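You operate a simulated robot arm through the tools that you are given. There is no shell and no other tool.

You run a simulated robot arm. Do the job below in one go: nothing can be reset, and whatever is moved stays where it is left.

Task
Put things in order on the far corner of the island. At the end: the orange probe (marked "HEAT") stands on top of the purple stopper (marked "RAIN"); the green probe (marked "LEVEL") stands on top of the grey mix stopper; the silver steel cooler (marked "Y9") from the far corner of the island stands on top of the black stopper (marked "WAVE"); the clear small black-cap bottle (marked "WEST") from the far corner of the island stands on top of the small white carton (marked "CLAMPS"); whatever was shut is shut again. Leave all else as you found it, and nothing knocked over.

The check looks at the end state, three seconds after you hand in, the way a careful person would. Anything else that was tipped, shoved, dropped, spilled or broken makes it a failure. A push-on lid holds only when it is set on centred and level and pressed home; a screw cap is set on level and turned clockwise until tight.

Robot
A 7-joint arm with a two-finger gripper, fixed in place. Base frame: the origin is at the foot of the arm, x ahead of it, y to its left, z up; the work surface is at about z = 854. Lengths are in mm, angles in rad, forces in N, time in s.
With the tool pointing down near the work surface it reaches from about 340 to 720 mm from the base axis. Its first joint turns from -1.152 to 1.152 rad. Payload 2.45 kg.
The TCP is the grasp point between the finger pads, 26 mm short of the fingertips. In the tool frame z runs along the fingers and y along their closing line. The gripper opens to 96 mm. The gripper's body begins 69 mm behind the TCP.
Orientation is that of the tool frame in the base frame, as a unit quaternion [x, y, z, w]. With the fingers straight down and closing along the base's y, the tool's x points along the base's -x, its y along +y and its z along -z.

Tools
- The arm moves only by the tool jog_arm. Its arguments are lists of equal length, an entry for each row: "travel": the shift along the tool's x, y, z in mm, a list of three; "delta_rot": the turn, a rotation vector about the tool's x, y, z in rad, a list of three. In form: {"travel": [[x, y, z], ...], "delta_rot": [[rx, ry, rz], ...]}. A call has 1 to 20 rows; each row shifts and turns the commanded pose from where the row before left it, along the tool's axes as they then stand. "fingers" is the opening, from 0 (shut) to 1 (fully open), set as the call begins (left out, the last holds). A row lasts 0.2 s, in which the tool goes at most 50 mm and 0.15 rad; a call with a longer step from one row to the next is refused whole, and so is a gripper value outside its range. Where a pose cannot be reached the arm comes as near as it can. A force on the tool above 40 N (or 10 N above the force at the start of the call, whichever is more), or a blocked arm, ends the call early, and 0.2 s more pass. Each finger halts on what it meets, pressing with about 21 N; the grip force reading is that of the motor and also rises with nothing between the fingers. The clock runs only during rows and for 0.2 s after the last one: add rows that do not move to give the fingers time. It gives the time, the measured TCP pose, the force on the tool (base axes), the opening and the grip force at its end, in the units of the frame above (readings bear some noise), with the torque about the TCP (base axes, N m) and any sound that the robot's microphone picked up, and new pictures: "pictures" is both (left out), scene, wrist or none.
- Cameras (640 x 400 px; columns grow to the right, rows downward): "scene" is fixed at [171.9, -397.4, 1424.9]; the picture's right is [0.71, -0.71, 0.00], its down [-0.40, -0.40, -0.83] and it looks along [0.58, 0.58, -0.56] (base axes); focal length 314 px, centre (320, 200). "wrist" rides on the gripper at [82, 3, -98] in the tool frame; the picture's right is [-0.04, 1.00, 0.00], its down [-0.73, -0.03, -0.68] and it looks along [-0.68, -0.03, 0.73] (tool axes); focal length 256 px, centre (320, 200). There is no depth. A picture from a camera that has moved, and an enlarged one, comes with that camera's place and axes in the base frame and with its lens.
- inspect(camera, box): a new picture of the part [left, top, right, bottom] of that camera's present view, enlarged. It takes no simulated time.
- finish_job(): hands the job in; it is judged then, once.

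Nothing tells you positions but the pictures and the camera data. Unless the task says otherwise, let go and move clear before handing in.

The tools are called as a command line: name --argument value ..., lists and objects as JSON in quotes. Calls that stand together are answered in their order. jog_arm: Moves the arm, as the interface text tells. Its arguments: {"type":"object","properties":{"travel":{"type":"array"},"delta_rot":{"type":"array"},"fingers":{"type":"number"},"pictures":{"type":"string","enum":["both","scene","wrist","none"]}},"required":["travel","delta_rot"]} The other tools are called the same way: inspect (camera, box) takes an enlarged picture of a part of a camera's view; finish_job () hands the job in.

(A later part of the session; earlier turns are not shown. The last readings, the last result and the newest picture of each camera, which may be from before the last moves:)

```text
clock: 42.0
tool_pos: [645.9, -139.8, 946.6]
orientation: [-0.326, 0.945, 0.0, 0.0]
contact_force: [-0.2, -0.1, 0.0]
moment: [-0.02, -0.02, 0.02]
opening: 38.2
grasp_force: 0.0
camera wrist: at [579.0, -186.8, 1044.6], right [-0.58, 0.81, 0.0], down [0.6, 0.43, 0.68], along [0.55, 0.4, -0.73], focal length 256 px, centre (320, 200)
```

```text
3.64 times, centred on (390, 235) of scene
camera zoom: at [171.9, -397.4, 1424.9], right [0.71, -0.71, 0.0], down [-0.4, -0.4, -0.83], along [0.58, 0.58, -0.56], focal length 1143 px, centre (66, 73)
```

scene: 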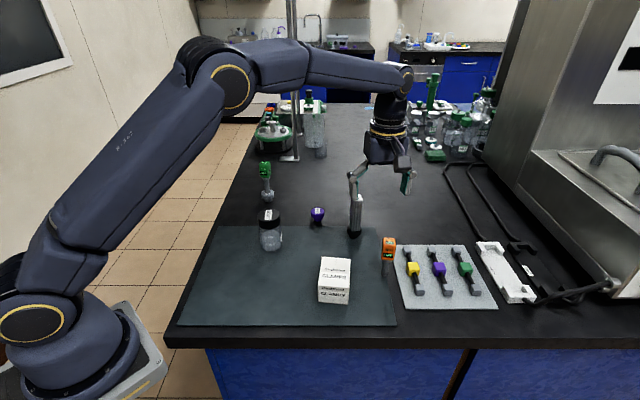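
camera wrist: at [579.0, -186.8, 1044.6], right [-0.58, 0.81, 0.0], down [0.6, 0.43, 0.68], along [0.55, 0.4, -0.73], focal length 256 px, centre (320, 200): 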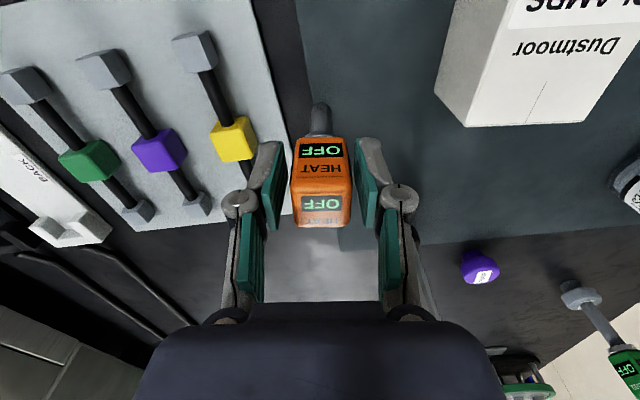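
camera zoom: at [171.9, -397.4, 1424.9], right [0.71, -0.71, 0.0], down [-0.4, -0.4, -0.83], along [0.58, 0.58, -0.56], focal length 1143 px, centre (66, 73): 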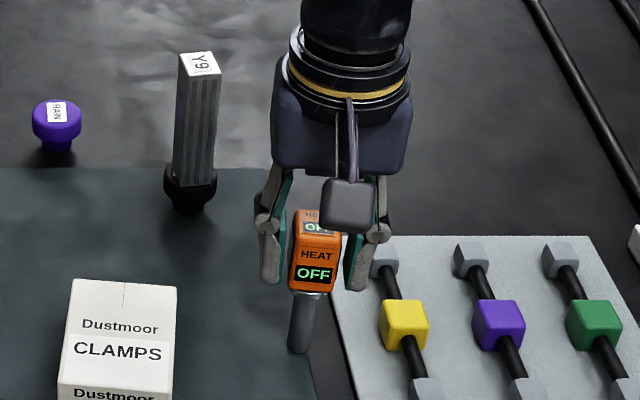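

Centred; closing on the head.

jog_arm --travel '[[0, 0, 0], [0, 0, 0], [0, 0, 0]]' --delta_rot '[[0, 0, 0], [0, 0, 0], [0, 0, 0]]' --fingers 0.0 --pictures "none"

jog_arm --travel '[[0, 0, -10], [0, 0, -30], [0, 0, -30], [0, 0, -30], [0, 0, 0]]' --delta_rot '[[0, 0, 0], [0, 0, 0], [0, 0, 0], [0, 0, 0], [0, 0, 0]]' --pictures "both"

```text
clock: 42.8
tool_pos: [644.1, -140.3, 945.8]
orientation: [-0.325, 0.946, 0.0, 0.0]
contact_force: [0.4, -1.0, 0.3]
moment: [-0.06, -0.03, -0.01]
opening: 27.1
grasp_force: 20.9
```

```text
clock: 44.0
tool_pos: [646.5, -138.7, 1045.8]
orientation: [-0.326, 0.945, 0.001, 0.0]
contact_force: [-0.1, 1.1, -0.6]
moment: [0.04, 0.01, 0.0]
opening: 27.4
grasp_force: 21.3
camera wrist: at [579.5, -185.3, 1145.0], right [-0.58, 0.81, 0.0], down [0.6, 0.43, 0.68], along [0.55, 0.4, -0.73], focal length 256 px, centre (320, 200)
```

scene: 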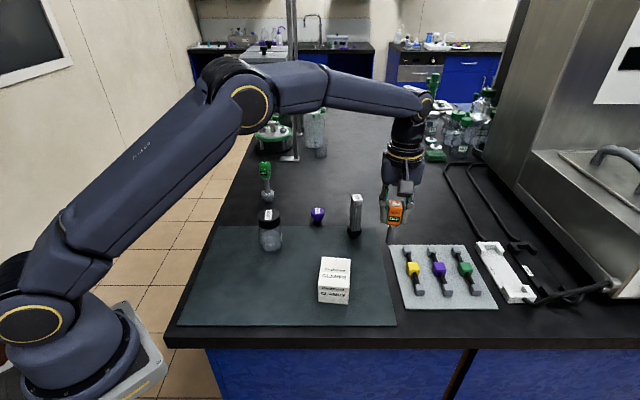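
wrist: 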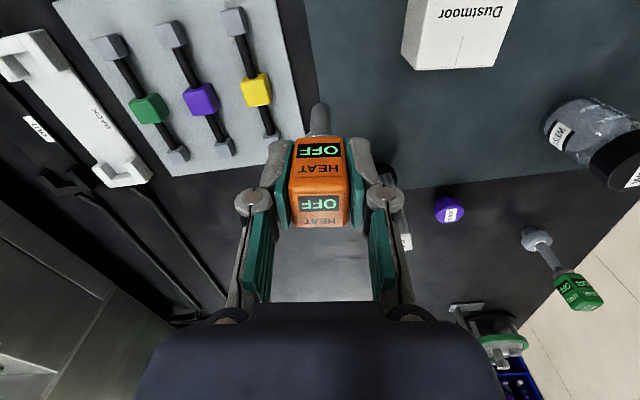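

The orange probe is held and still reads OFF. I'll raise it above the cooler's height and carry it around on the inner side toward RAIN.

jog_arm --travel '[[-3.5, 21.9, -20], [-3.5, 21.9, -20], [-24.05, 26.7, 0], [-24.05, 26.7, 0], [-24.05, 26.7, 0], [-24.05, 26.7, 0], [-24.05, 26.7, 0], [-24.05, 26.7, 0], [0, 0, 0]]' --delta_rot '[[0, 0, 0], [0, 0, 0], [0, 0, 0], [0, 0, 0], [0, 0, 0], [0, 0, 0], [0, 0, 0], [0, 0, 0], [0, 0, 0]]' --pictures "both"

inspect --camera "wrist" --box '[240, 40, 400, 160]'

```text
clock: 46.0
tool_pos: [639.2, 114.8, 1086.3]
orientation: [-0.325, 0.946, 0.0, -0.001]
contact_force: [-0.3, -0.6, -0.5]
moment: [0.0, -0.01, -0.01]
opening: 26.9
grasp_force: 21.3
camera wrist: at [571.9, 68.2, 1184.9], right [-0.58, 0.81, 0.0], down [0.6, 0.43, 0.68], along [0.55, 0.4, -0.73], focal length 256 px, centre (320, 200)
```

scene: 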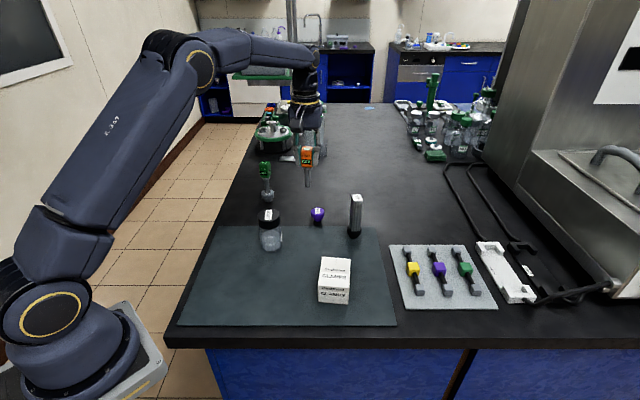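
wrist: 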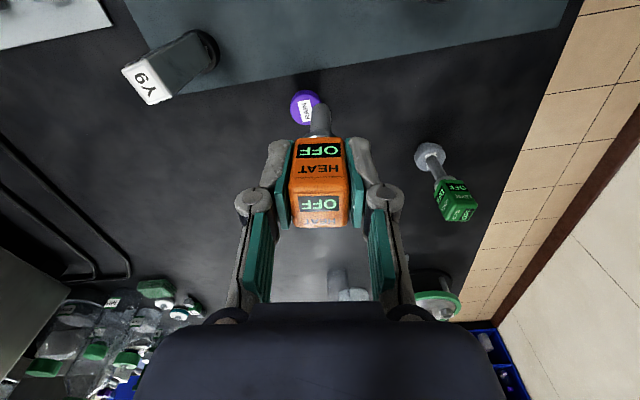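

```text
3.33 times, centred on (320, 100) of wrist
camera zoom: at [571.9, 68.2, 1184.9], right [-0.58, 0.81, 0.0], down [0.6, 0.43, 0.68], along [0.55, 0.4, -0.73], focal length 853 px, centre (320, 533)
```

zoom: 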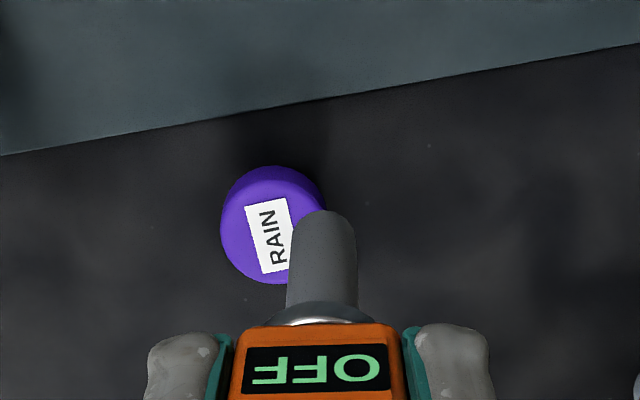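

RAIN is about 49 mm ahead at (688,129). I'll lower to just above stopper height here, then slide out over it.

jog_arm --travel '[[0, 0, 27], [0, 0, 27], [0, 0, 27], [-14.9, -6.5, 0], [-14.9, -6.5, 0], [-14.8, -6.6, 0], [0, 0, 0]]' --delta_rot '[[0, 0, 0], [0, 0, 0], [0, 0, 0], [0, 0, 0], [0, 0, 0], [0, 0, 0], [0, 0, 0]]' --pictures "wrist"

inspect --camera "wrist" --box '[290, 70, 350, 135]'

inspect --camera "scene" --box '[298, 180, 338, 230]'

```text
clock: 47.6
tool_pos: [685.5, 126.6, 1005.5]
orientation: [-0.325, 0.946, -0.001, 0.0]
contact_force: [-0.7, 0.6, 0.0]
moment: [0.01, -0.01, -0.03]
opening: 27.4
grasp_force: 21.1
camera wrist: at [619.2, 79.7, 1104.4], right [-0.58, 0.81, 0.0], down [0.6, 0.43, 0.68], along [0.55, 0.4, -0.73], focal length 256 px, centre (320, 200)
```

wrist: 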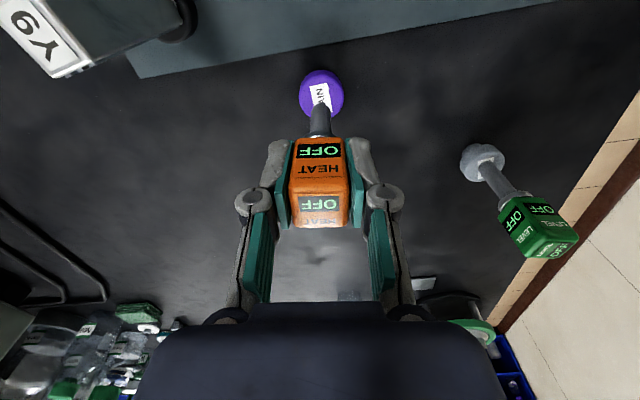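

```text
6.15 times, centred on (320, 102) of wrist
camera zoom: at [619.2, 79.7, 1104.4], right [-0.58, 0.81, 0.0], down [0.6, 0.43, 0.68], along [0.55, 0.4, -0.73], focal length 1575 px, centre (320, 800)
```

zoom: 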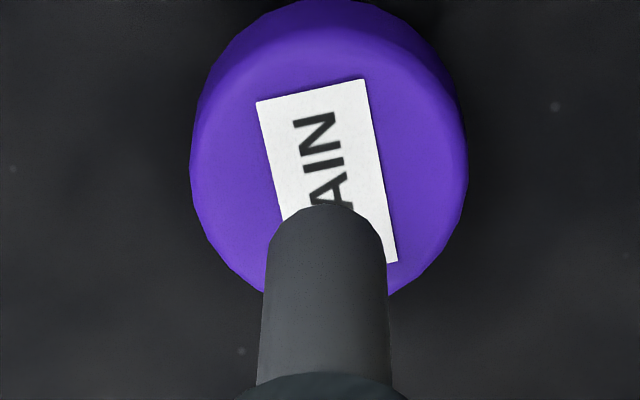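

```text
8.00 times, centred on (318, 205) of scene
camera zoom: at [171.9, -397.4, 1424.9], right [0.71, -0.71, 0.0], down [-0.4, -0.4, -0.83], along [0.58, 0.58, -0.56], focal length 2514 px, centre (336, 160)
```

zoom: 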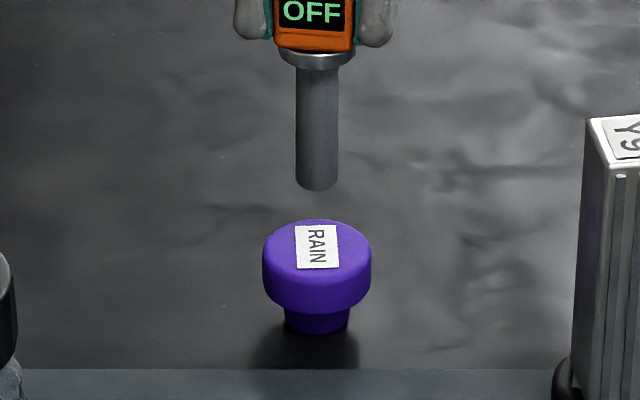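

Aligned in both views. Lowering most of the gap now.

jog_arm --travel '[[0, 0, 8], [0, 0, 8], [0, 0, 7], [0, 0, 0]]' --delta_rot '[[0, 0, 0], [0, 0, 0], [0, 0, 0], [0, 0, 0]]' --pictures "none"

inspect --camera "wrist" --box '[290, 70, 350, 135]'

inspect --camera "scene" --box '[298, 180, 338, 230]'

```text
clock: 48.6
tool_pos: [685.3, 126.2, 981.9]
orientation: [-0.326, 0.945, 0.0, 0.0]
contact_force: [0.1, -0.2, -0.7]
moment: [-0.01, 0.01, -0.02]
opening: 27.4
grasp_force: 20.9
```

```text
6.15 times, centred on (320, 102) of wrist
camera zoom: at [618.5, 79.4, 1080.2], right [-0.58, 0.81, 0.0], down [0.6, 0.43, 0.68], along [0.55, 0.4, -0.73], focal length 1575 px, centre (320, 800)
```

zoom: 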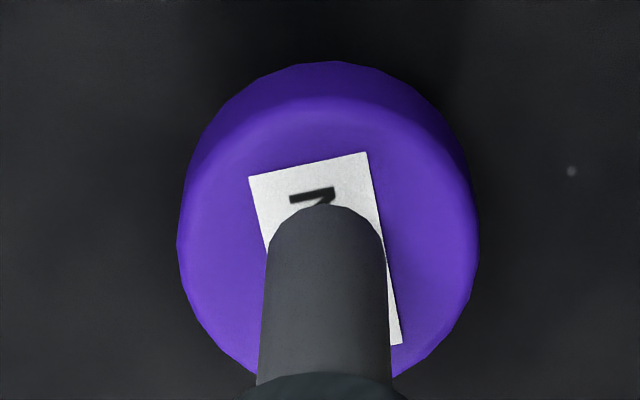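

```text
8.00 times, centred on (318, 205) of scene
camera zoom: at [171.9, -397.4, 1424.9], right [0.71, -0.71, 0.0], down [-0.4, -0.4, -0.83], along [0.58, 0.58, -0.56], focal length 2514 px, centre (336, 160)
```

zoom: 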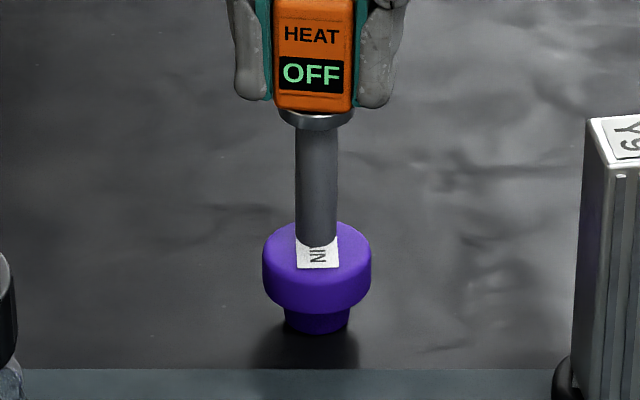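

jog_arm --travel '[[0, 0, 2], [0, 0, 2], [0, 0, 1], [0, 0, 0]]' --delta_rot '[[0, 0, 0], [0, 0, 0], [0, 0, 0], [0, 0, 0]]' --pictures "none"

jog_arm --travel '[[0, 0, 0.8], [0, 0, 0.8], [0, 0, 0]]' --delta_rot '[[0, 0, 0], [0, 0, 0], [0, 0, 0]]' --pictures "none"

inspect --camera "scene" --box '[298, 180, 338, 230]'

```text
clock: 49.6
tool_pos: [686.4, 126.4, 976.5]
orientation: [-0.326, 0.945, 0.0, 0.0]
contact_force: [-1.0, -0.3, -0.9]
moment: [-0.02, -0.03, 0.01]
opening: 27.2
grasp_force: 20.4
```

```text
clock: 50.4
tool_pos: [685.6, 125.9, 975.0]
orientation: [-0.325, 0.946, 0.001, 0.0]
contact_force: [0.3, -0.3, -1.8]
moment: [0.04, -0.01, 0.01]
opening: 27.4
grasp_force: 20.9
```

```text
8.00 times, centred on (318, 205) of scene
camera zoom: at [171.9, -397.4, 1424.9], right [0.71, -0.71, 0.0], down [-0.4, -0.4, -0.83], along [0.58, 0.58, -0.56], focal length 2514 px, centre (336, 160)
```

zoom: 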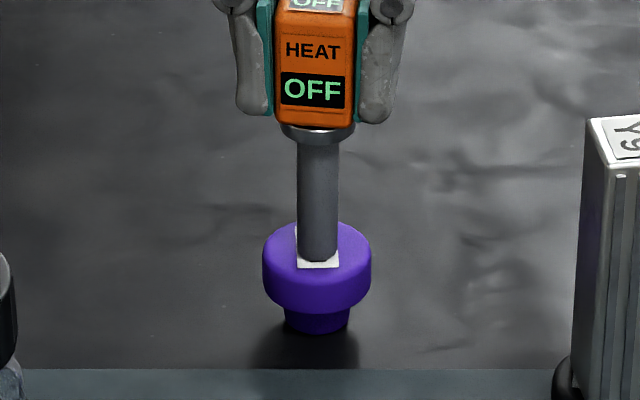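

jog_arm --travel '[[0, 0, 0.7], [0, 0, 0.5], [0, 0, 0]]' --delta_rot '[[0, 0, 0], [0, 0, 0], [0, 0, 0]]' --pictures "none"

inspect --camera "scene" --box '[298, 180, 338, 230]'

```text
clock: 51.2
tool_pos: [685.3, 126.5, 974.4]
orientation: [-0.326, 0.945, 0.0, 0.0]
contact_force: [-0.3, -0.2, -1.0]
moment: [0.0, 0.0, 0.03]
opening: 27.2
grasp_force: 20.7
```

```text
8.00 times, centred on (318, 205) of scene
camera zoom: at [171.9, -397.4, 1424.9], right [0.71, -0.71, 0.0], down [-0.4, -0.4, -0.83], along [0.58, 0.58, -0.56], focal length 2514 px, centre (336, 160)
```

zoom: 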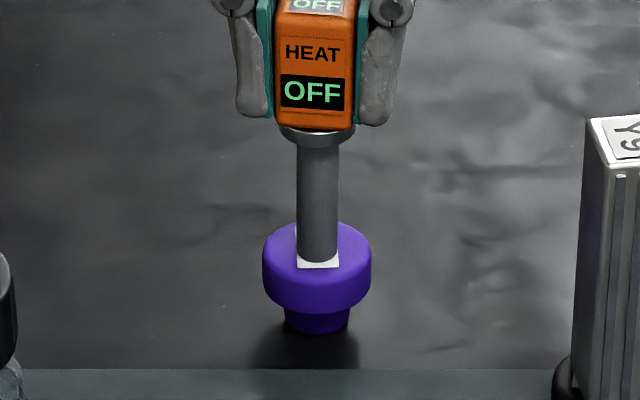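

jog_arm --travel '[[0, 0, 0.6], [0, 0, 0.6], [0, 0, 0]]' --delta_rot '[[0, 0, 0], [0, 0, 0], [0, 0, 0]]' --pictures "none"

inspect --camera "scene" --box '[298, 180, 338, 230]'

```text
clock: 52.0
tool_pos: [686.0, 127.2, 973.8]
orientation: [-0.325, 0.946, 0.0, 0.001]
contact_force: [-1.3, -0.5, 5.4]
moment: [-0.02, 0.07, -0.01]
opening: 27.5
grasp_force: 20.8
```

```text
8.00 times, centred on (318, 205) of scene
camera zoom: at [171.7, -397.4, 1424.9], right [0.71, -0.71, 0.0], down [-0.4, -0.4, -0.83], along [0.58, 0.58, -0.56], focal length 2514 px, centre (336, 160)
```

zoom: 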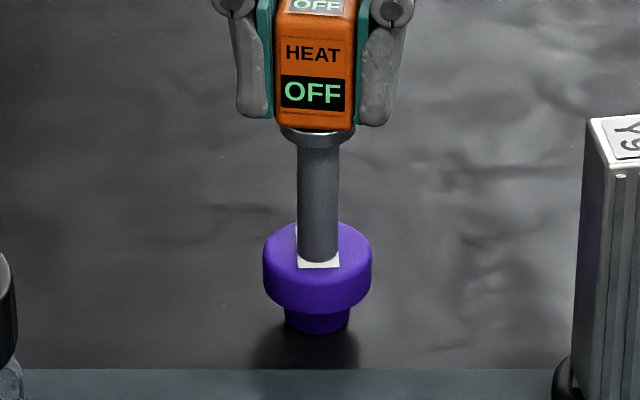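

Contact at about 6 N with the stem centred on RAIN. Opening gently.

jog_arm --travel '[[0, 0, 0], [0, 0, 0], [0, 0, 0], [0, 0, 0]]' --delta_rot '[[0, 0, 0], [0, 0, 0], [0, 0, 0], [0, 0, 0]]' --fingers 0.55 --pictures "wrist"

inspect --camera "scene" --box '[290, 150, 360, 240]'

```text
clock: 53.0
tool_pos: [685.4, 126.6, 973.6]
orientation: [-0.326, 0.945, -0.001, -0.001]
contact_force: [-0.7, 0.5, -0.8]
moment: [0.02, -0.03, 0.01]
opening: 53.0
grasp_force: 0.0
camera wrist: at [619.1, 79.7, 1071.8], right [-0.58, 0.81, 0.0], down [0.6, 0.43, 0.68], along [0.55, 0.4, -0.73], focal length 256 px, centre (320, 200)
```

wrist: 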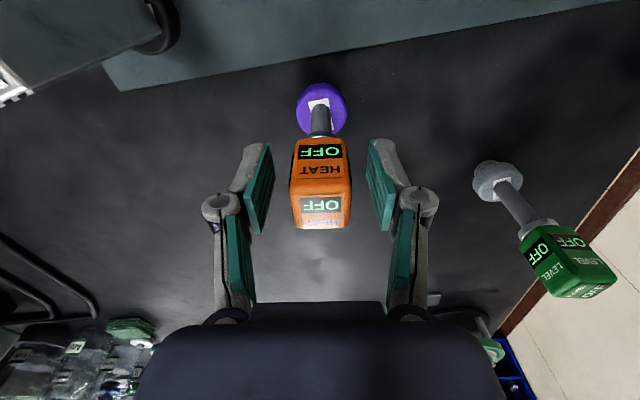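

```text
4.44 times, centred on (325, 195) of scene
camera zoom: at [171.9, -397.4, 1424.9], right [0.71, -0.71, 0.0], down [-0.4, -0.4, -0.83], along [0.58, 0.58, -0.56], focal length 1397 px, centre (298, 222)
```

zoom: 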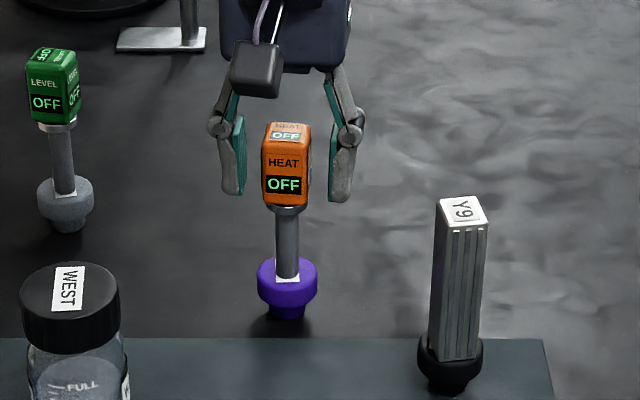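

The orange probe stands. Rising straight up clear of it, then inward toward the bottle.

jog_arm --travel '[[0, 0, 0], [0, 0, -15], [0, 0, -25], [0, 0, -22], [0, 0, 0]]' --delta_rot '[[0, 0, 0], [0, 0, 0], [0, 0, 0], [0, 0, 0], [0, 0, 0]]' --fingers 0.8 --pictures "wrist"

```text
clock: 54.2
tool_pos: [684.1, 126.1, 1034.1]
orientation: [-0.326, 0.945, 0.0, 0.0]
contact_force: [-0.1, -0.2, 0.4]
moment: [-0.02, -0.03, 0.01]
opening: 76.9
grasp_force: 0.2
camera wrist: at [617.9, 78.7, 1133.7], right [-0.58, 0.81, 0.0], down [0.6, 0.43, 0.68], along [0.55, 0.4, -0.73], focal length 256 px, centre (320, 200)
```

wrist: 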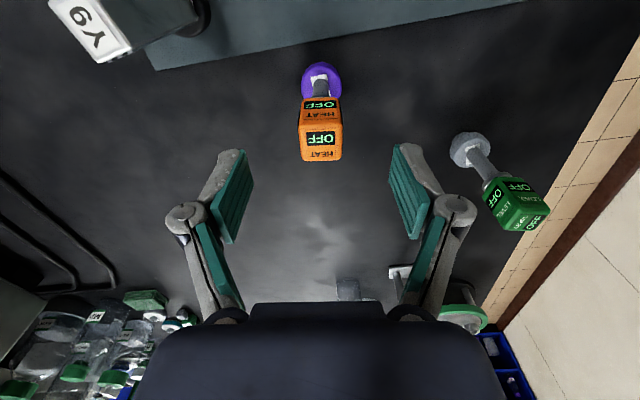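

All three placed so far look good. Moving over the bottle with the fingers fully open.

jog_arm --travel '[[25.7, 21.1, -11.2], [25.7, 21.1, -11.2], [25.7, 21.1, -11.2], [25.7, 21.1, -11.2], [25.7, 21.1, -11.2], [0, 0, 0]]' --delta_rot '[[0, 0, 0], [0, 0, 0], [0, 0, 0], [0, 0, 0], [0, 0, 0], [0, 0, 0]]' --fingers 1.0 --pictures "both"

inspect --camera "wrist" --box '[220, 20, 420, 180]'

inspect --camera "scene" --box '[235, 190, 315, 260]'

```text
clock: 55.6
tool_pos: [517.3, 129.9, 1091.4]
orientation: [-0.325, 0.946, 0.001, 0.0]
contact_force: [0.1, -0.7, -0.2]
moment: [0.0, -0.01, 0.02]
opening: 96.2
grasp_force: 0.2
camera wrist: at [451.2, 82.9, 1190.0], right [-0.58, 0.81, 0.0], down [0.6, 0.43, 0.68], along [0.55, 0.4, -0.73], focal length 256 px, centre (320, 200)
```

scene: 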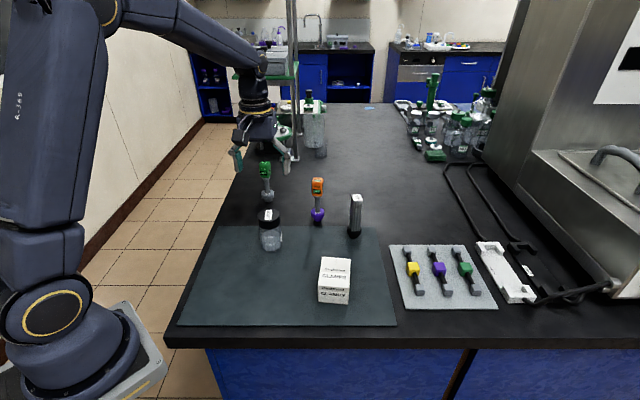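
wrist: 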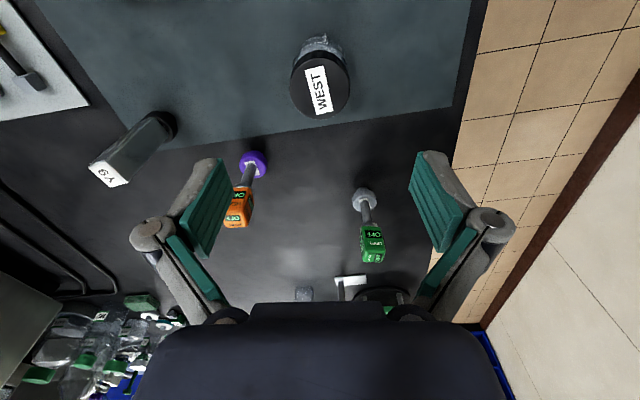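

```text
2.50 times, centred on (320, 100) of wrist
camera zoom: at [451.2, 82.9, 1190.0], right [-0.58, 0.81, 0.0], down [0.6, 0.43, 0.68], along [0.55, 0.4, -0.73], focal length 640 px, centre (320, 450)
```

zoom: 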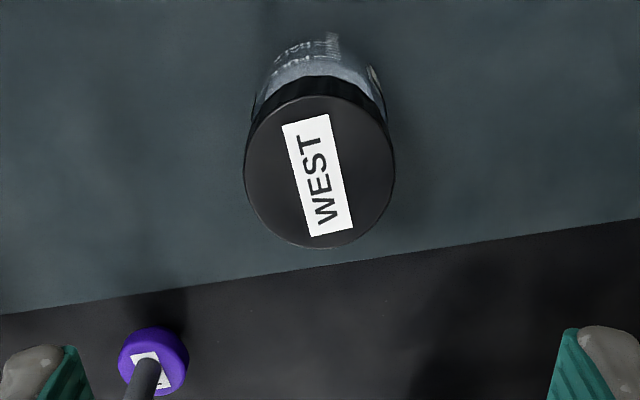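

```text
5.71 times, centred on (275, 225) of scene
camera zoom: at [171.8, -397.4, 1424.9], right [0.71, -0.71, 0.0], down [-0.4, -0.4, -0.83], along [0.58, 0.58, -0.56], focal length 1796 px, centre (577, 57)
```

zoom: 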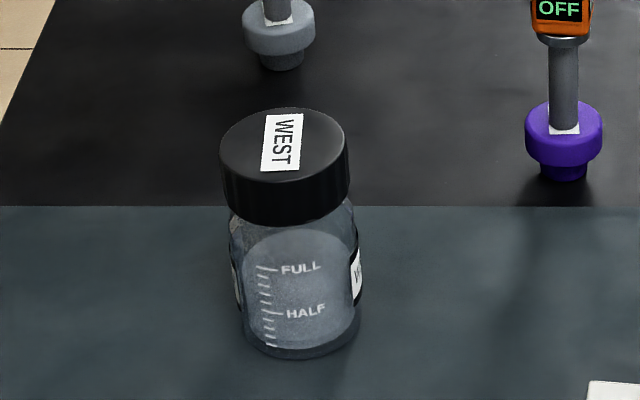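

The bottle's cap top is at z≈963, centred within 2–3 mm of the tool. I'll come down to just above it and check before going around it.

jog_arm --travel '[[2, -0.3, 20], [0, 0, 35], [0, 0, 33], [0, 0, 0]]' --delta_rot '[[0, 0, 0], [0, 0, 0], [0, 0, 0], [0, 0, 0]]' --pictures "wrist"

inspect --camera "scene" --box '[225, 150, 315, 260]'

```text
clock: 56.6
tool_pos: [517.6, 129.8, 1003.4]
orientation: [-0.325, 0.946, 0.0, -0.001]
contact_force: [0.4, -0.2, -0.5]
moment: [0.0, 0.02, 0.0]
opening: 96.0
grasp_force: 0.1
camera wrist: at [452.1, 82.4, 1102.3], right [-0.58, 0.81, 0.0], down [0.6, 0.43, 0.68], along [0.55, 0.4, -0.73], focal length 256 px, centre (320, 200)
```

wrist: 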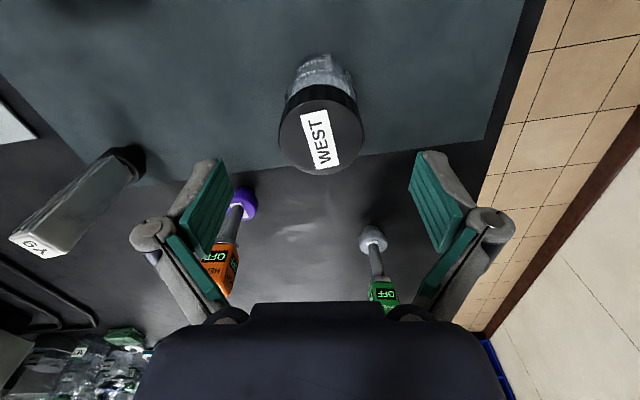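

```text
3.64 times, centred on (270, 205) of scene
camera zoom: at [171.9, -397.4, 1424.9], right [0.71, -0.71, 0.0], down [-0.4, -0.4, -0.83], along [0.58, 0.58, -0.56], focal length 1143 px, centre (502, 182)
```

zoom: 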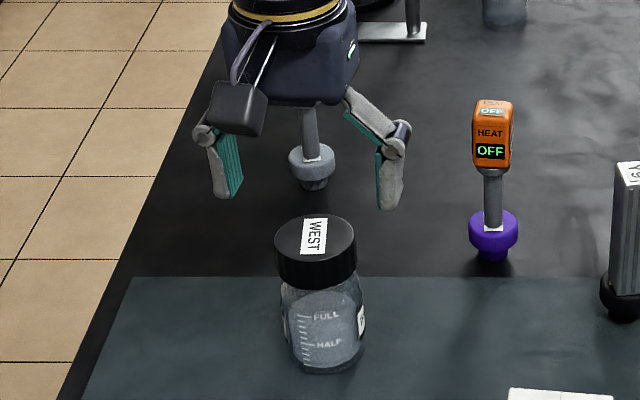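

Good alignment. Descending around the bottle body.

jog_arm --travel '[[1, 0, 20], [0, 0, 20], [0, 0, 20], [0, 0, 20], [0, 0, 19], [0, 0, 0], [0, 0, 0]]' --delta_rot '[[0, 0, 0], [0, 0, 0], [0, 0, 0], [0, 0, 0], [0, 0, 0], [0, 0, 0], [0, 0, 0]]' --pictures "wrist"

inspect --camera "scene" --box '[225, 150, 315, 260]'

inspect --camera "wrist" --box '[200, 60, 440, 260]'

```text
clock: 58.2
tool_pos: [518.2, 127.7, 904.3]
orientation: [-0.326, 0.946, -0.001, 0.0]
contact_force: [0.5, 0.7, 0.3]
moment: [0.02, 0.03, 0.01]
opening: 96.2
grasp_force: 0.0
camera wrist: at [450.8, 80.8, 1002.2], right [-0.58, 0.81, 0.0], down [0.6, 0.43, 0.68], along [0.55, 0.4, -0.73], focal length 256 px, centre (320, 200)
```

wrist: 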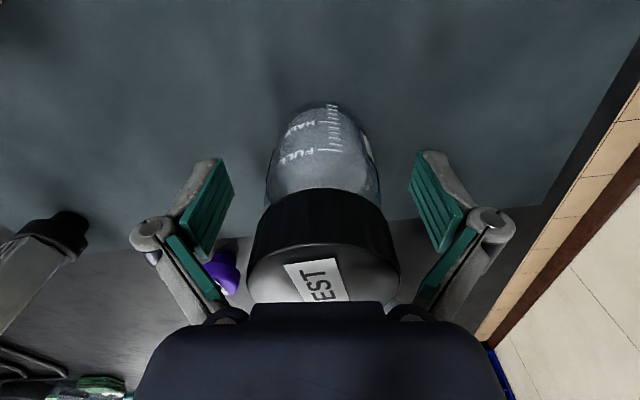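

```text
3.64 times, centred on (270, 205) of scene
camera zoom: at [171.9, -397.4, 1424.9], right [0.71, -0.71, 0.0], down [-0.4, -0.4, -0.83], along [0.58, 0.58, -0.56], focal length 1143 px, centre (502, 182)
```

zoom: 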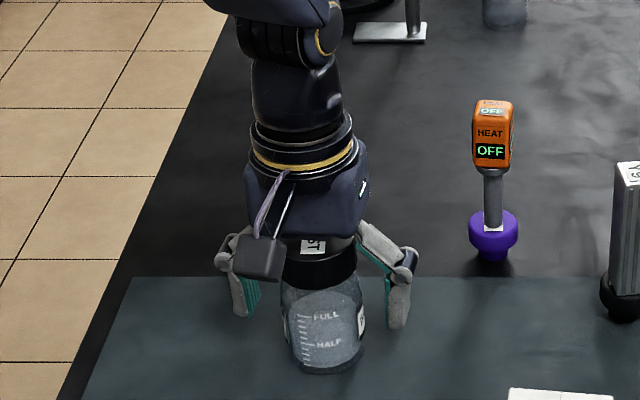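

```text
2.00 times, centred on (320, 160) of wrist
camera zoom: at [450.8, 80.8, 1002.2], right [-0.58, 0.81, 0.0], down [0.6, 0.43, 0.68], along [0.55, 0.4, -0.73], focal length 512 px, centre (320, 280)
```

zoom: 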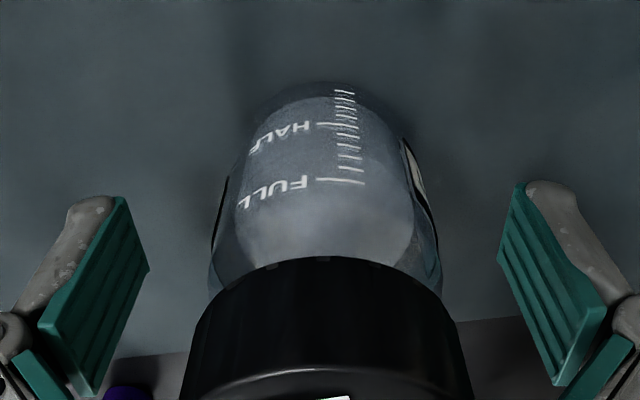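

Bottle centred between the pads; closing on the body.

jog_arm --travel '[[0, 0, 0], [0, 0, 0], [0, 0, 0], [0, 0, 0]]' --delta_rot '[[0, 0, 0], [0, 0, 0], [0, 0, 0], [0, 0, 0]]' --fingers 0.0 --pictures "wrist"

inspect --camera "scene" --box '[235, 170, 305, 260]'

```text
clock: 59.2
tool_pos: [518.0, 128.0, 903.4]
orientation: [-0.326, 0.945, 0.001, 0.001]
contact_force: [-4.1, 0.8, 13.0]
moment: [-0.11, -0.09, -0.02]
opening: 60.6
grasp_force: 20.9
camera wrist: at [450.7, 81.1, 1002.9], right [-0.58, 0.81, 0.0], down [0.6, 0.43, 0.68], along [0.55, 0.4, -0.73], focal length 256 px, centre (320, 200)
```

wrist: 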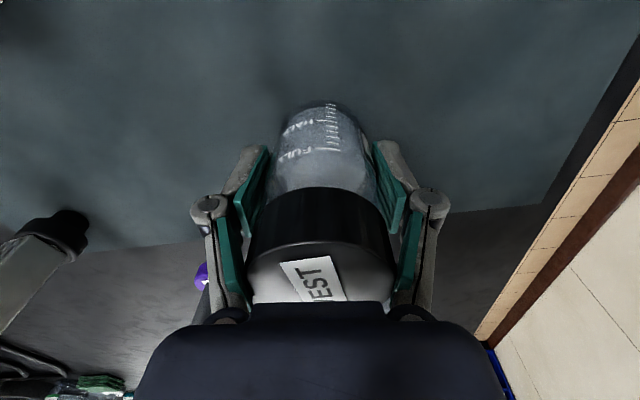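

```text
4.44 times, centred on (270, 215) of scene
camera zoom: at [171.5, -397.4, 1425.0], right [0.71, -0.71, 0.0], down [-0.4, -0.4, -0.83], along [0.58, 0.58, -0.56], focal length 1397 px, centre (542, 133)
```

zoom: 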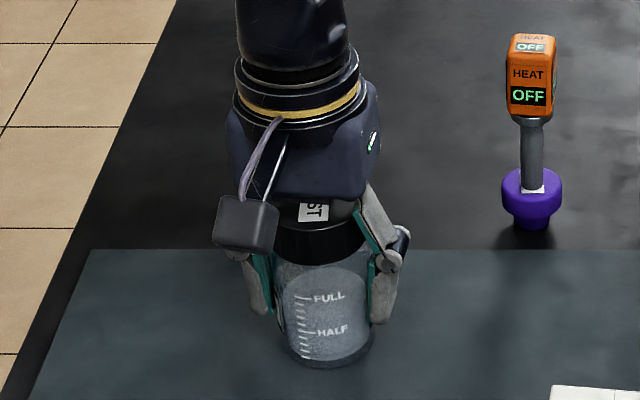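

Gripped at 60.6 mm, though there's a 13 N vertical preload. I'll lift gently by a few millimetres and watch the force.

jog_arm --travel '[[0, 0, -1], [0, 0, -1], [0, 0, -2], [0, 0, 0]]' --delta_rot '[[0, 0, 0], [0, 0, 0], [0, 0, 0], [0, 0, 0]]' --pictures "none"

jog_arm --travel '[[0, 0, -6], [0, 0, -10], [0, 0, 0]]' --delta_rot '[[0, 0, 0], [0, 0, 0], [0, 0, 0]]' --pictures "both"

inspect --camera "scene" --box '[235, 170, 305, 260]'

```text
clock: 60.2
tool_pos: [517.0, 129.8, 908.0]
orientation: [-0.326, 0.945, 0.001, 0.0]
contact_force: [0.5, 1.0, -0.4]
moment: [-0.02, 0.03, 0.0]
opening: 55.2
grasp_force: 21.2
```

```text
clock: 61.0
tool_pos: [517.2, 127.3, 924.3]
orientation: [-0.326, 0.946, 0.0, 0.001]
contact_force: [-0.7, -0.1, -1.0]
moment: [0.02, 0.0, 0.02]
opening: 54.9
grasp_force: 21.2
camera wrist: at [451.5, 81.7, 1022.7], right [-0.58, 0.81, 0.0], down [0.6, 0.43, 0.68], along [0.55, 0.4, -0.73], focal length 256 px, centre (320, 200)
```

scene: 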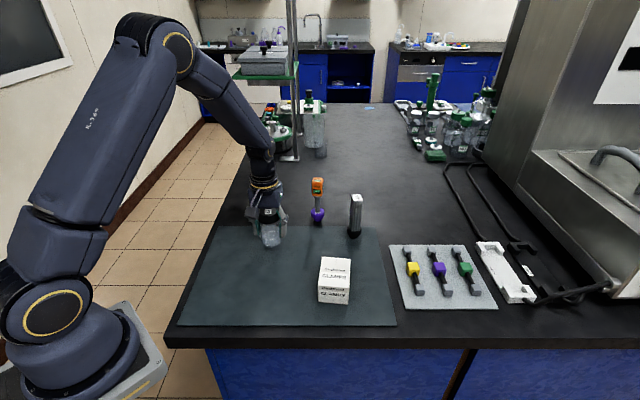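
wrist: 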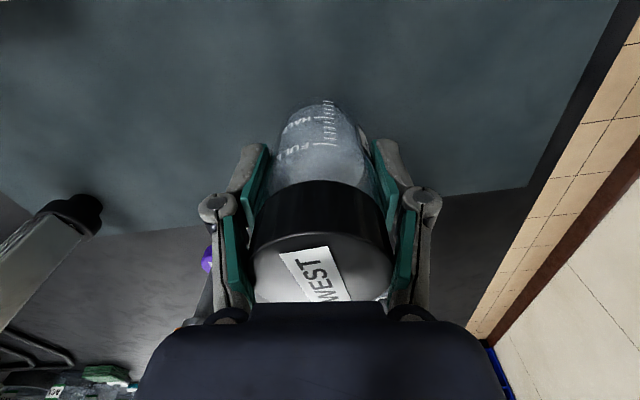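

```text
4.44 times, centred on (270, 215) of scene
camera zoom: at [171.9, -397.4, 1424.9], right [0.71, -0.71, 0.0], down [-0.4, -0.4, -0.83], along [0.58, 0.58, -0.56], focal length 1397 px, centre (542, 133)
```

zoom: 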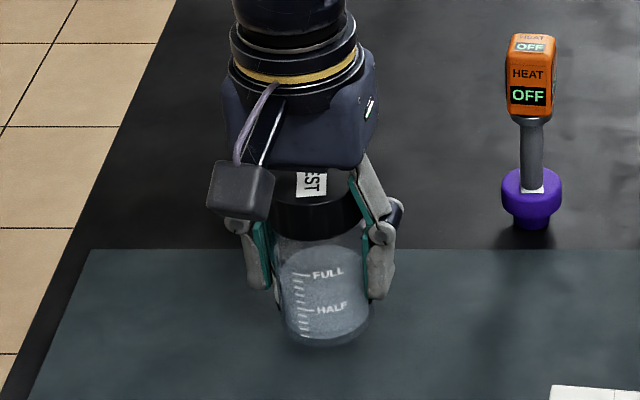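

The bottle is lifted cleanly, upright, with a 55 mm grip on its body. I'll raise it and carry it over to the carton.

jog_arm --travel '[[0, 0, -30], [0, 0, -30], [0, 0, -26], [16.3, -25, 0], [16.3, -25, 0], [16.3, -25, 0], [16.3, -25, 0], [16.3, -25, 0], [16.3, -25, 0], [16.3, -25, 0], [0, 0, 0]]' --delta_rot '[[0, 0, 0], [0, 0, 0], [0, 0, 0], [0, 0, 0], [0, 0, 0], [0, 0, 0], [0, 0, 0], [0, 0, 0], [0, 0, 0], [0, 0, 0], [0, 0, 0]]' --pictures "both"

inspect --camera "wrist" --box '[200, 40, 440, 240]'

inspect --camera "scene" --box '[290, 180, 380, 310]'

```text
clock: 63.4
tool_pos: [533.7, -80.8, 1010.0]
orientation: [-0.326, 0.945, 0.0, 0.001]
contact_force: [-0.1, -0.2, -2.3]
moment: [0.03, 0.04, 0.02]
opening: 55.1
grasp_force: 21.2
camera wrist: at [467.8, -127.6, 1108.9], right [-0.58, 0.81, 0.0], down [0.6, 0.43, 0.68], along [0.55, 0.4, -0.73], focal length 256 px, centre (320, 200)
```

scene: 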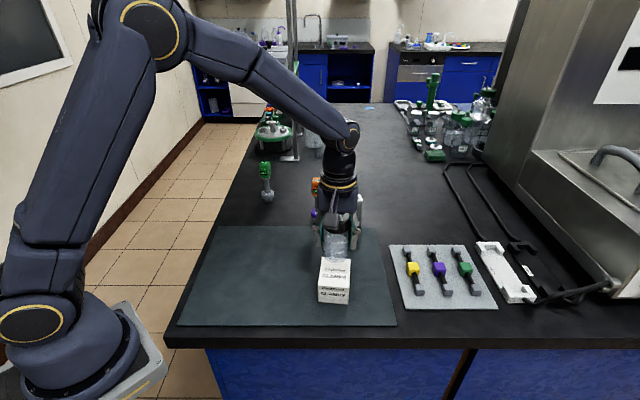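
wrist: 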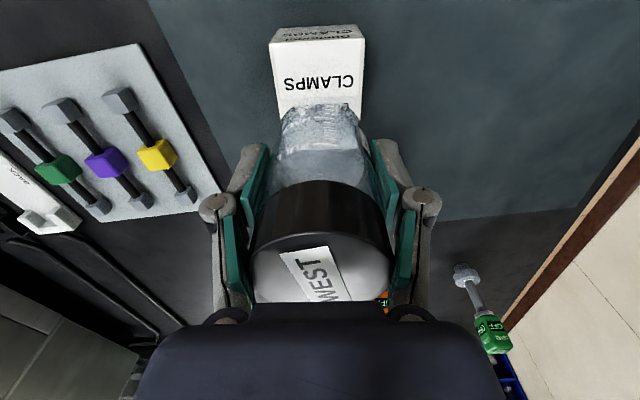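

```text
2.00 times, centred on (320, 140) of wrist
camera zoom: at [467.8, -127.6, 1108.9], right [-0.58, 0.81, 0.0], down [0.6, 0.43, 0.68], along [0.55, 0.4, -0.73], focal length 512 px, centre (320, 320)
```

zoom: 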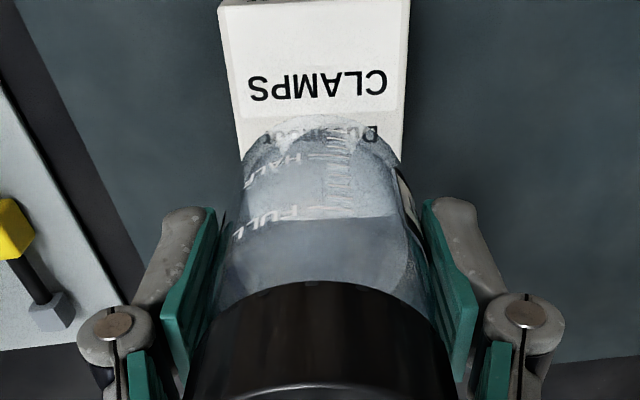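

```text
3.08 times, centred on (335, 245) of scene
camera zoom: at [171.9, -397.4, 1424.9], right [0.71, -0.71, 0.0], down [-0.4, -0.4, -0.83], along [0.58, 0.58, -0.56], focal length 967 px, centre (274, 62)
```

zoom: 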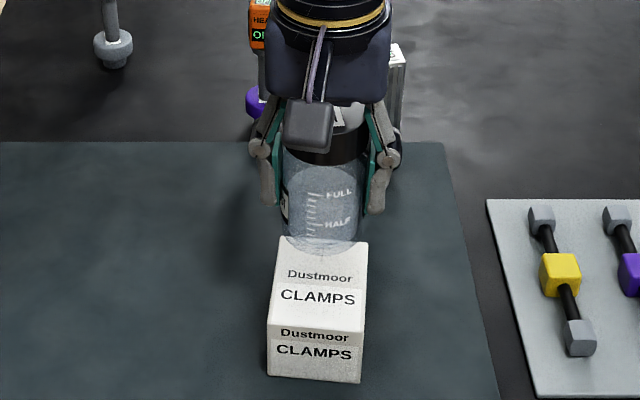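

The bottle is over the carton's centre to within about 2 mm. Lowering most of the way and re-checking.

jog_arm --travel '[[-0.5, 0, 12], [0, 0, 12], [0, 0, 10], [0, 0, 0]]' --delta_rot '[[0, 0, 0], [0, 0, 0], [0, 0, 0], [0, 0, 0]]' --pictures "wrist"

inspect --camera "wrist" --box '[240, 50, 400, 180]'

inspect --camera "scene" --box '[300, 210, 370, 310]'

```text
clock: 64.4
tool_pos: [536.3, -80.5, 975.5]
orientation: [-0.326, 0.945, 0.0, 0.001]
contact_force: [0.5, -0.3, -1.7]
moment: [0.03, 0.01, 0.03]
opening: 55.0
grasp_force: 21.3
camera wrist: at [468.5, -127.0, 1074.1], right [-0.58, 0.81, 0.0], down [0.6, 0.43, 0.68], along [0.55, 0.4, -0.73], focal length 256 px, centre (320, 200)
```

wrist: 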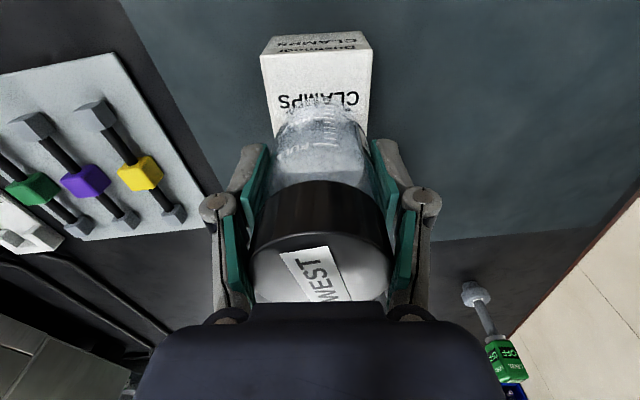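

```text
3.08 times, centred on (320, 115) of wrist
camera zoom: at [468.5, -127.0, 1074.1], right [-0.58, 0.81, 0.0], down [0.6, 0.43, 0.68], along [0.55, 0.4, -0.73], focal length 788 px, centre (320, 462)
```

zoom: 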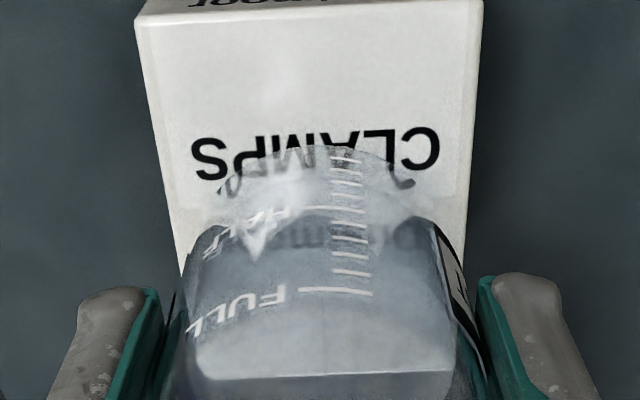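

```text
4.00 times, centred on (335, 260) of scene
camera zoom: at [171.9, -397.4, 1424.9], right [0.71, -0.71, 0.0], down [-0.4, -0.4, -0.83], along [0.58, 0.58, -0.56], focal length 1257 px, centre (260, -40)
```

zoom: 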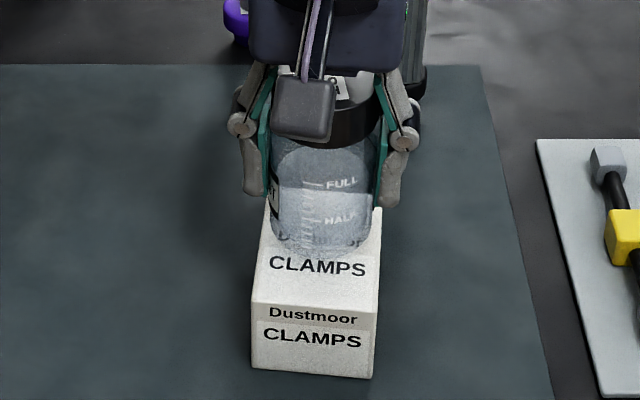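

Alignment holds. About 12 mm to go; continuing down in small steps.

jog_arm --travel '[[1, 0, 3], [0, 0, 3], [0, 0, 2], [0, 0, 0]]' --delta_rot '[[0, 0, 0], [0, 0, 0], [0, 0, 0], [0, 0, 0]]' --pictures "none"

jog_arm --travel '[[0, 0, 1], [0, 0, 1], [0, 0, 0]]' --delta_rot '[[0, 0, 0], [0, 0, 0], [0, 0, 0]]' --pictures "none"

inspect --camera "scene" --box '[300, 210, 370, 310]'

```text
clock: 65.4
tool_pos: [534.1, -80.1, 967.8]
orientation: [-0.325, 0.946, 0.0, 0.0]
contact_force: [0.0, 0.9, -1.3]
moment: [0.02, 0.0, -0.01]
opening: 55.3
grasp_force: 20.8
```

```text
clock: 66.2
tool_pos: [534.1, -80.4, 966.3]
orientation: [-0.326, 0.945, 0.0, 0.001]
contact_force: [0.8, -0.3, -1.0]
moment: [0.01, 0.0, 0.03]
opening: 55.0
grasp_force: 21.1
```

```text
4.00 times, centred on (335, 260) of scene
camera zoom: at [171.9, -397.4, 1424.9], right [0.71, -0.71, 0.0], down [-0.4, -0.4, -0.83], along [0.58, 0.58, -0.56], focal length 1257 px, centre (260, -40)
```

zoom: 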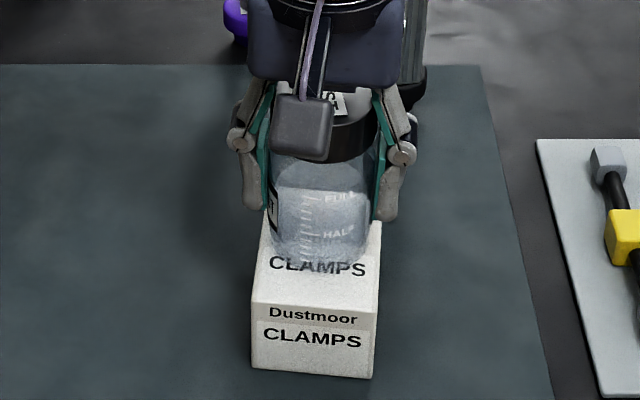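

jog_arm --travel '[[0, 0, 1], [0, 0, 1], [0, 0, 0]]' --delta_rot '[[0, 0, 0], [0, 0, 0], [0, 0, 0]]' --pictures "none"

jog_arm --travel '[[0, 0, 0.8], [0, 0, 0]]' --delta_rot '[[0, 0, 0], [0, 0, 0]]' --pictures "none"

inspect --camera "scene" --box '[300, 210, 370, 310]'

```text
clock: 67.0
tool_pos: [534.8, -80.1, 964.8]
orientation: [-0.325, 0.946, 0.0, 0.0]
contact_force: [0.3, 0.3, 0.5]
moment: [0.06, -0.01, 0.05]
opening: 54.8
grasp_force: 20.8
```

```text
clock: 67.6
tool_pos: [535.2, -80.7, 963.9]
orientation: [-0.325, 0.946, -0.001, 0.001]
contact_force: [-4.5, -0.3, 19.1]
moment: [0.17, 0.15, 0.01]
opening: 54.9
grasp_force: 21.0
```

```text
4.00 times, centred on (335, 260) of scene
camera zoom: at [171.4, -397.3, 1425.0], right [0.71, -0.71, 0.0], down [-0.4, -0.4, -0.83], along [0.58, 0.58, -0.56], focal length 1257 px, centre (260, -40)
```

zoom: 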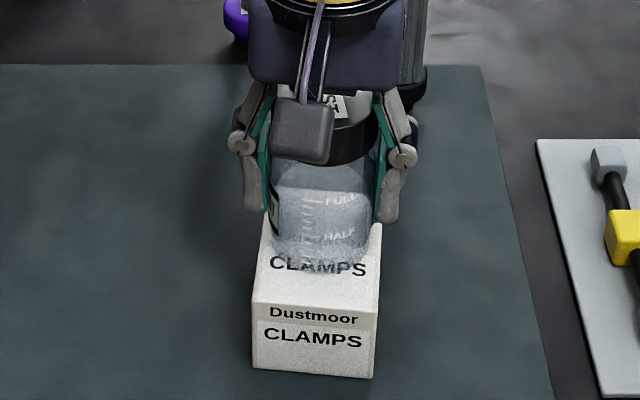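

Seated on the carton (contact force about 20 N). Easing off slightly, then opening gently.

jog_arm --travel '[[0, 0, -0.7], [0, 0, 0]]' --delta_rot '[[0, 0, 0], [0, 0, 0]]' --pictures "none"

jog_arm --travel '[[0, 0, 0], [0, 0, 0], [0, 0, 0]]' --delta_rot '[[0, 0, 0], [0, 0, 0], [0, 0, 0]]' --fingers 0.75 --pictures "wrist"

inspect --camera "scene" --box '[300, 210, 370, 310]'

```text
clock: 68.2
tool_pos: [534.1, -80.1, 964.3]
orientation: [-0.324, 0.946, -0.001, 0.0]
contact_force: [2.4, -2.0, 9.1]
moment: [0.08, -0.25, -0.03]
opening: 55.2
grasp_force: 20.2
```

```text
clock: 69.0
tool_pos: [535.5, -79.0, 963.8]
orientation: [-0.326, 0.945, 0.0, 0.0]
contact_force: [0.9, 0.2, 0.2]
moment: [0.0, 0.01, 0.01]
opening: 72.1
grasp_force: 0.1
camera wrist: at [467.7, -126.4, 1062.4], right [-0.58, 0.81, 0.0], down [0.6, 0.43, 0.68], along [0.55, 0.4, -0.73], focal length 256 px, centre (320, 200)
```

wrist: 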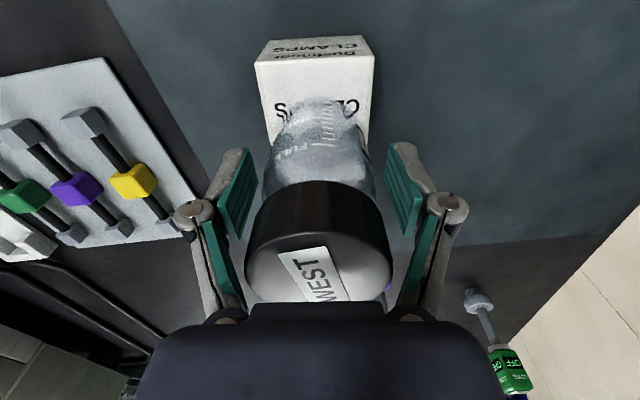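

```text
4.00 times, centred on (335, 260) of scene
camera zoom: at [171.9, -397.4, 1424.9], right [0.71, -0.71, 0.0], down [-0.4, -0.4, -0.83], along [0.58, 0.58, -0.56], focal length 1257 px, centre (260, -40)
```

zoom: 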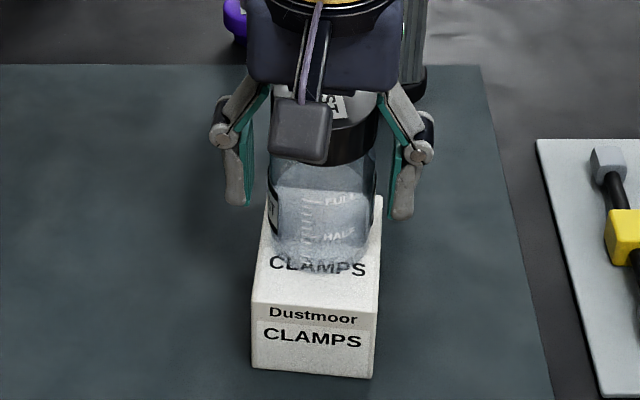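

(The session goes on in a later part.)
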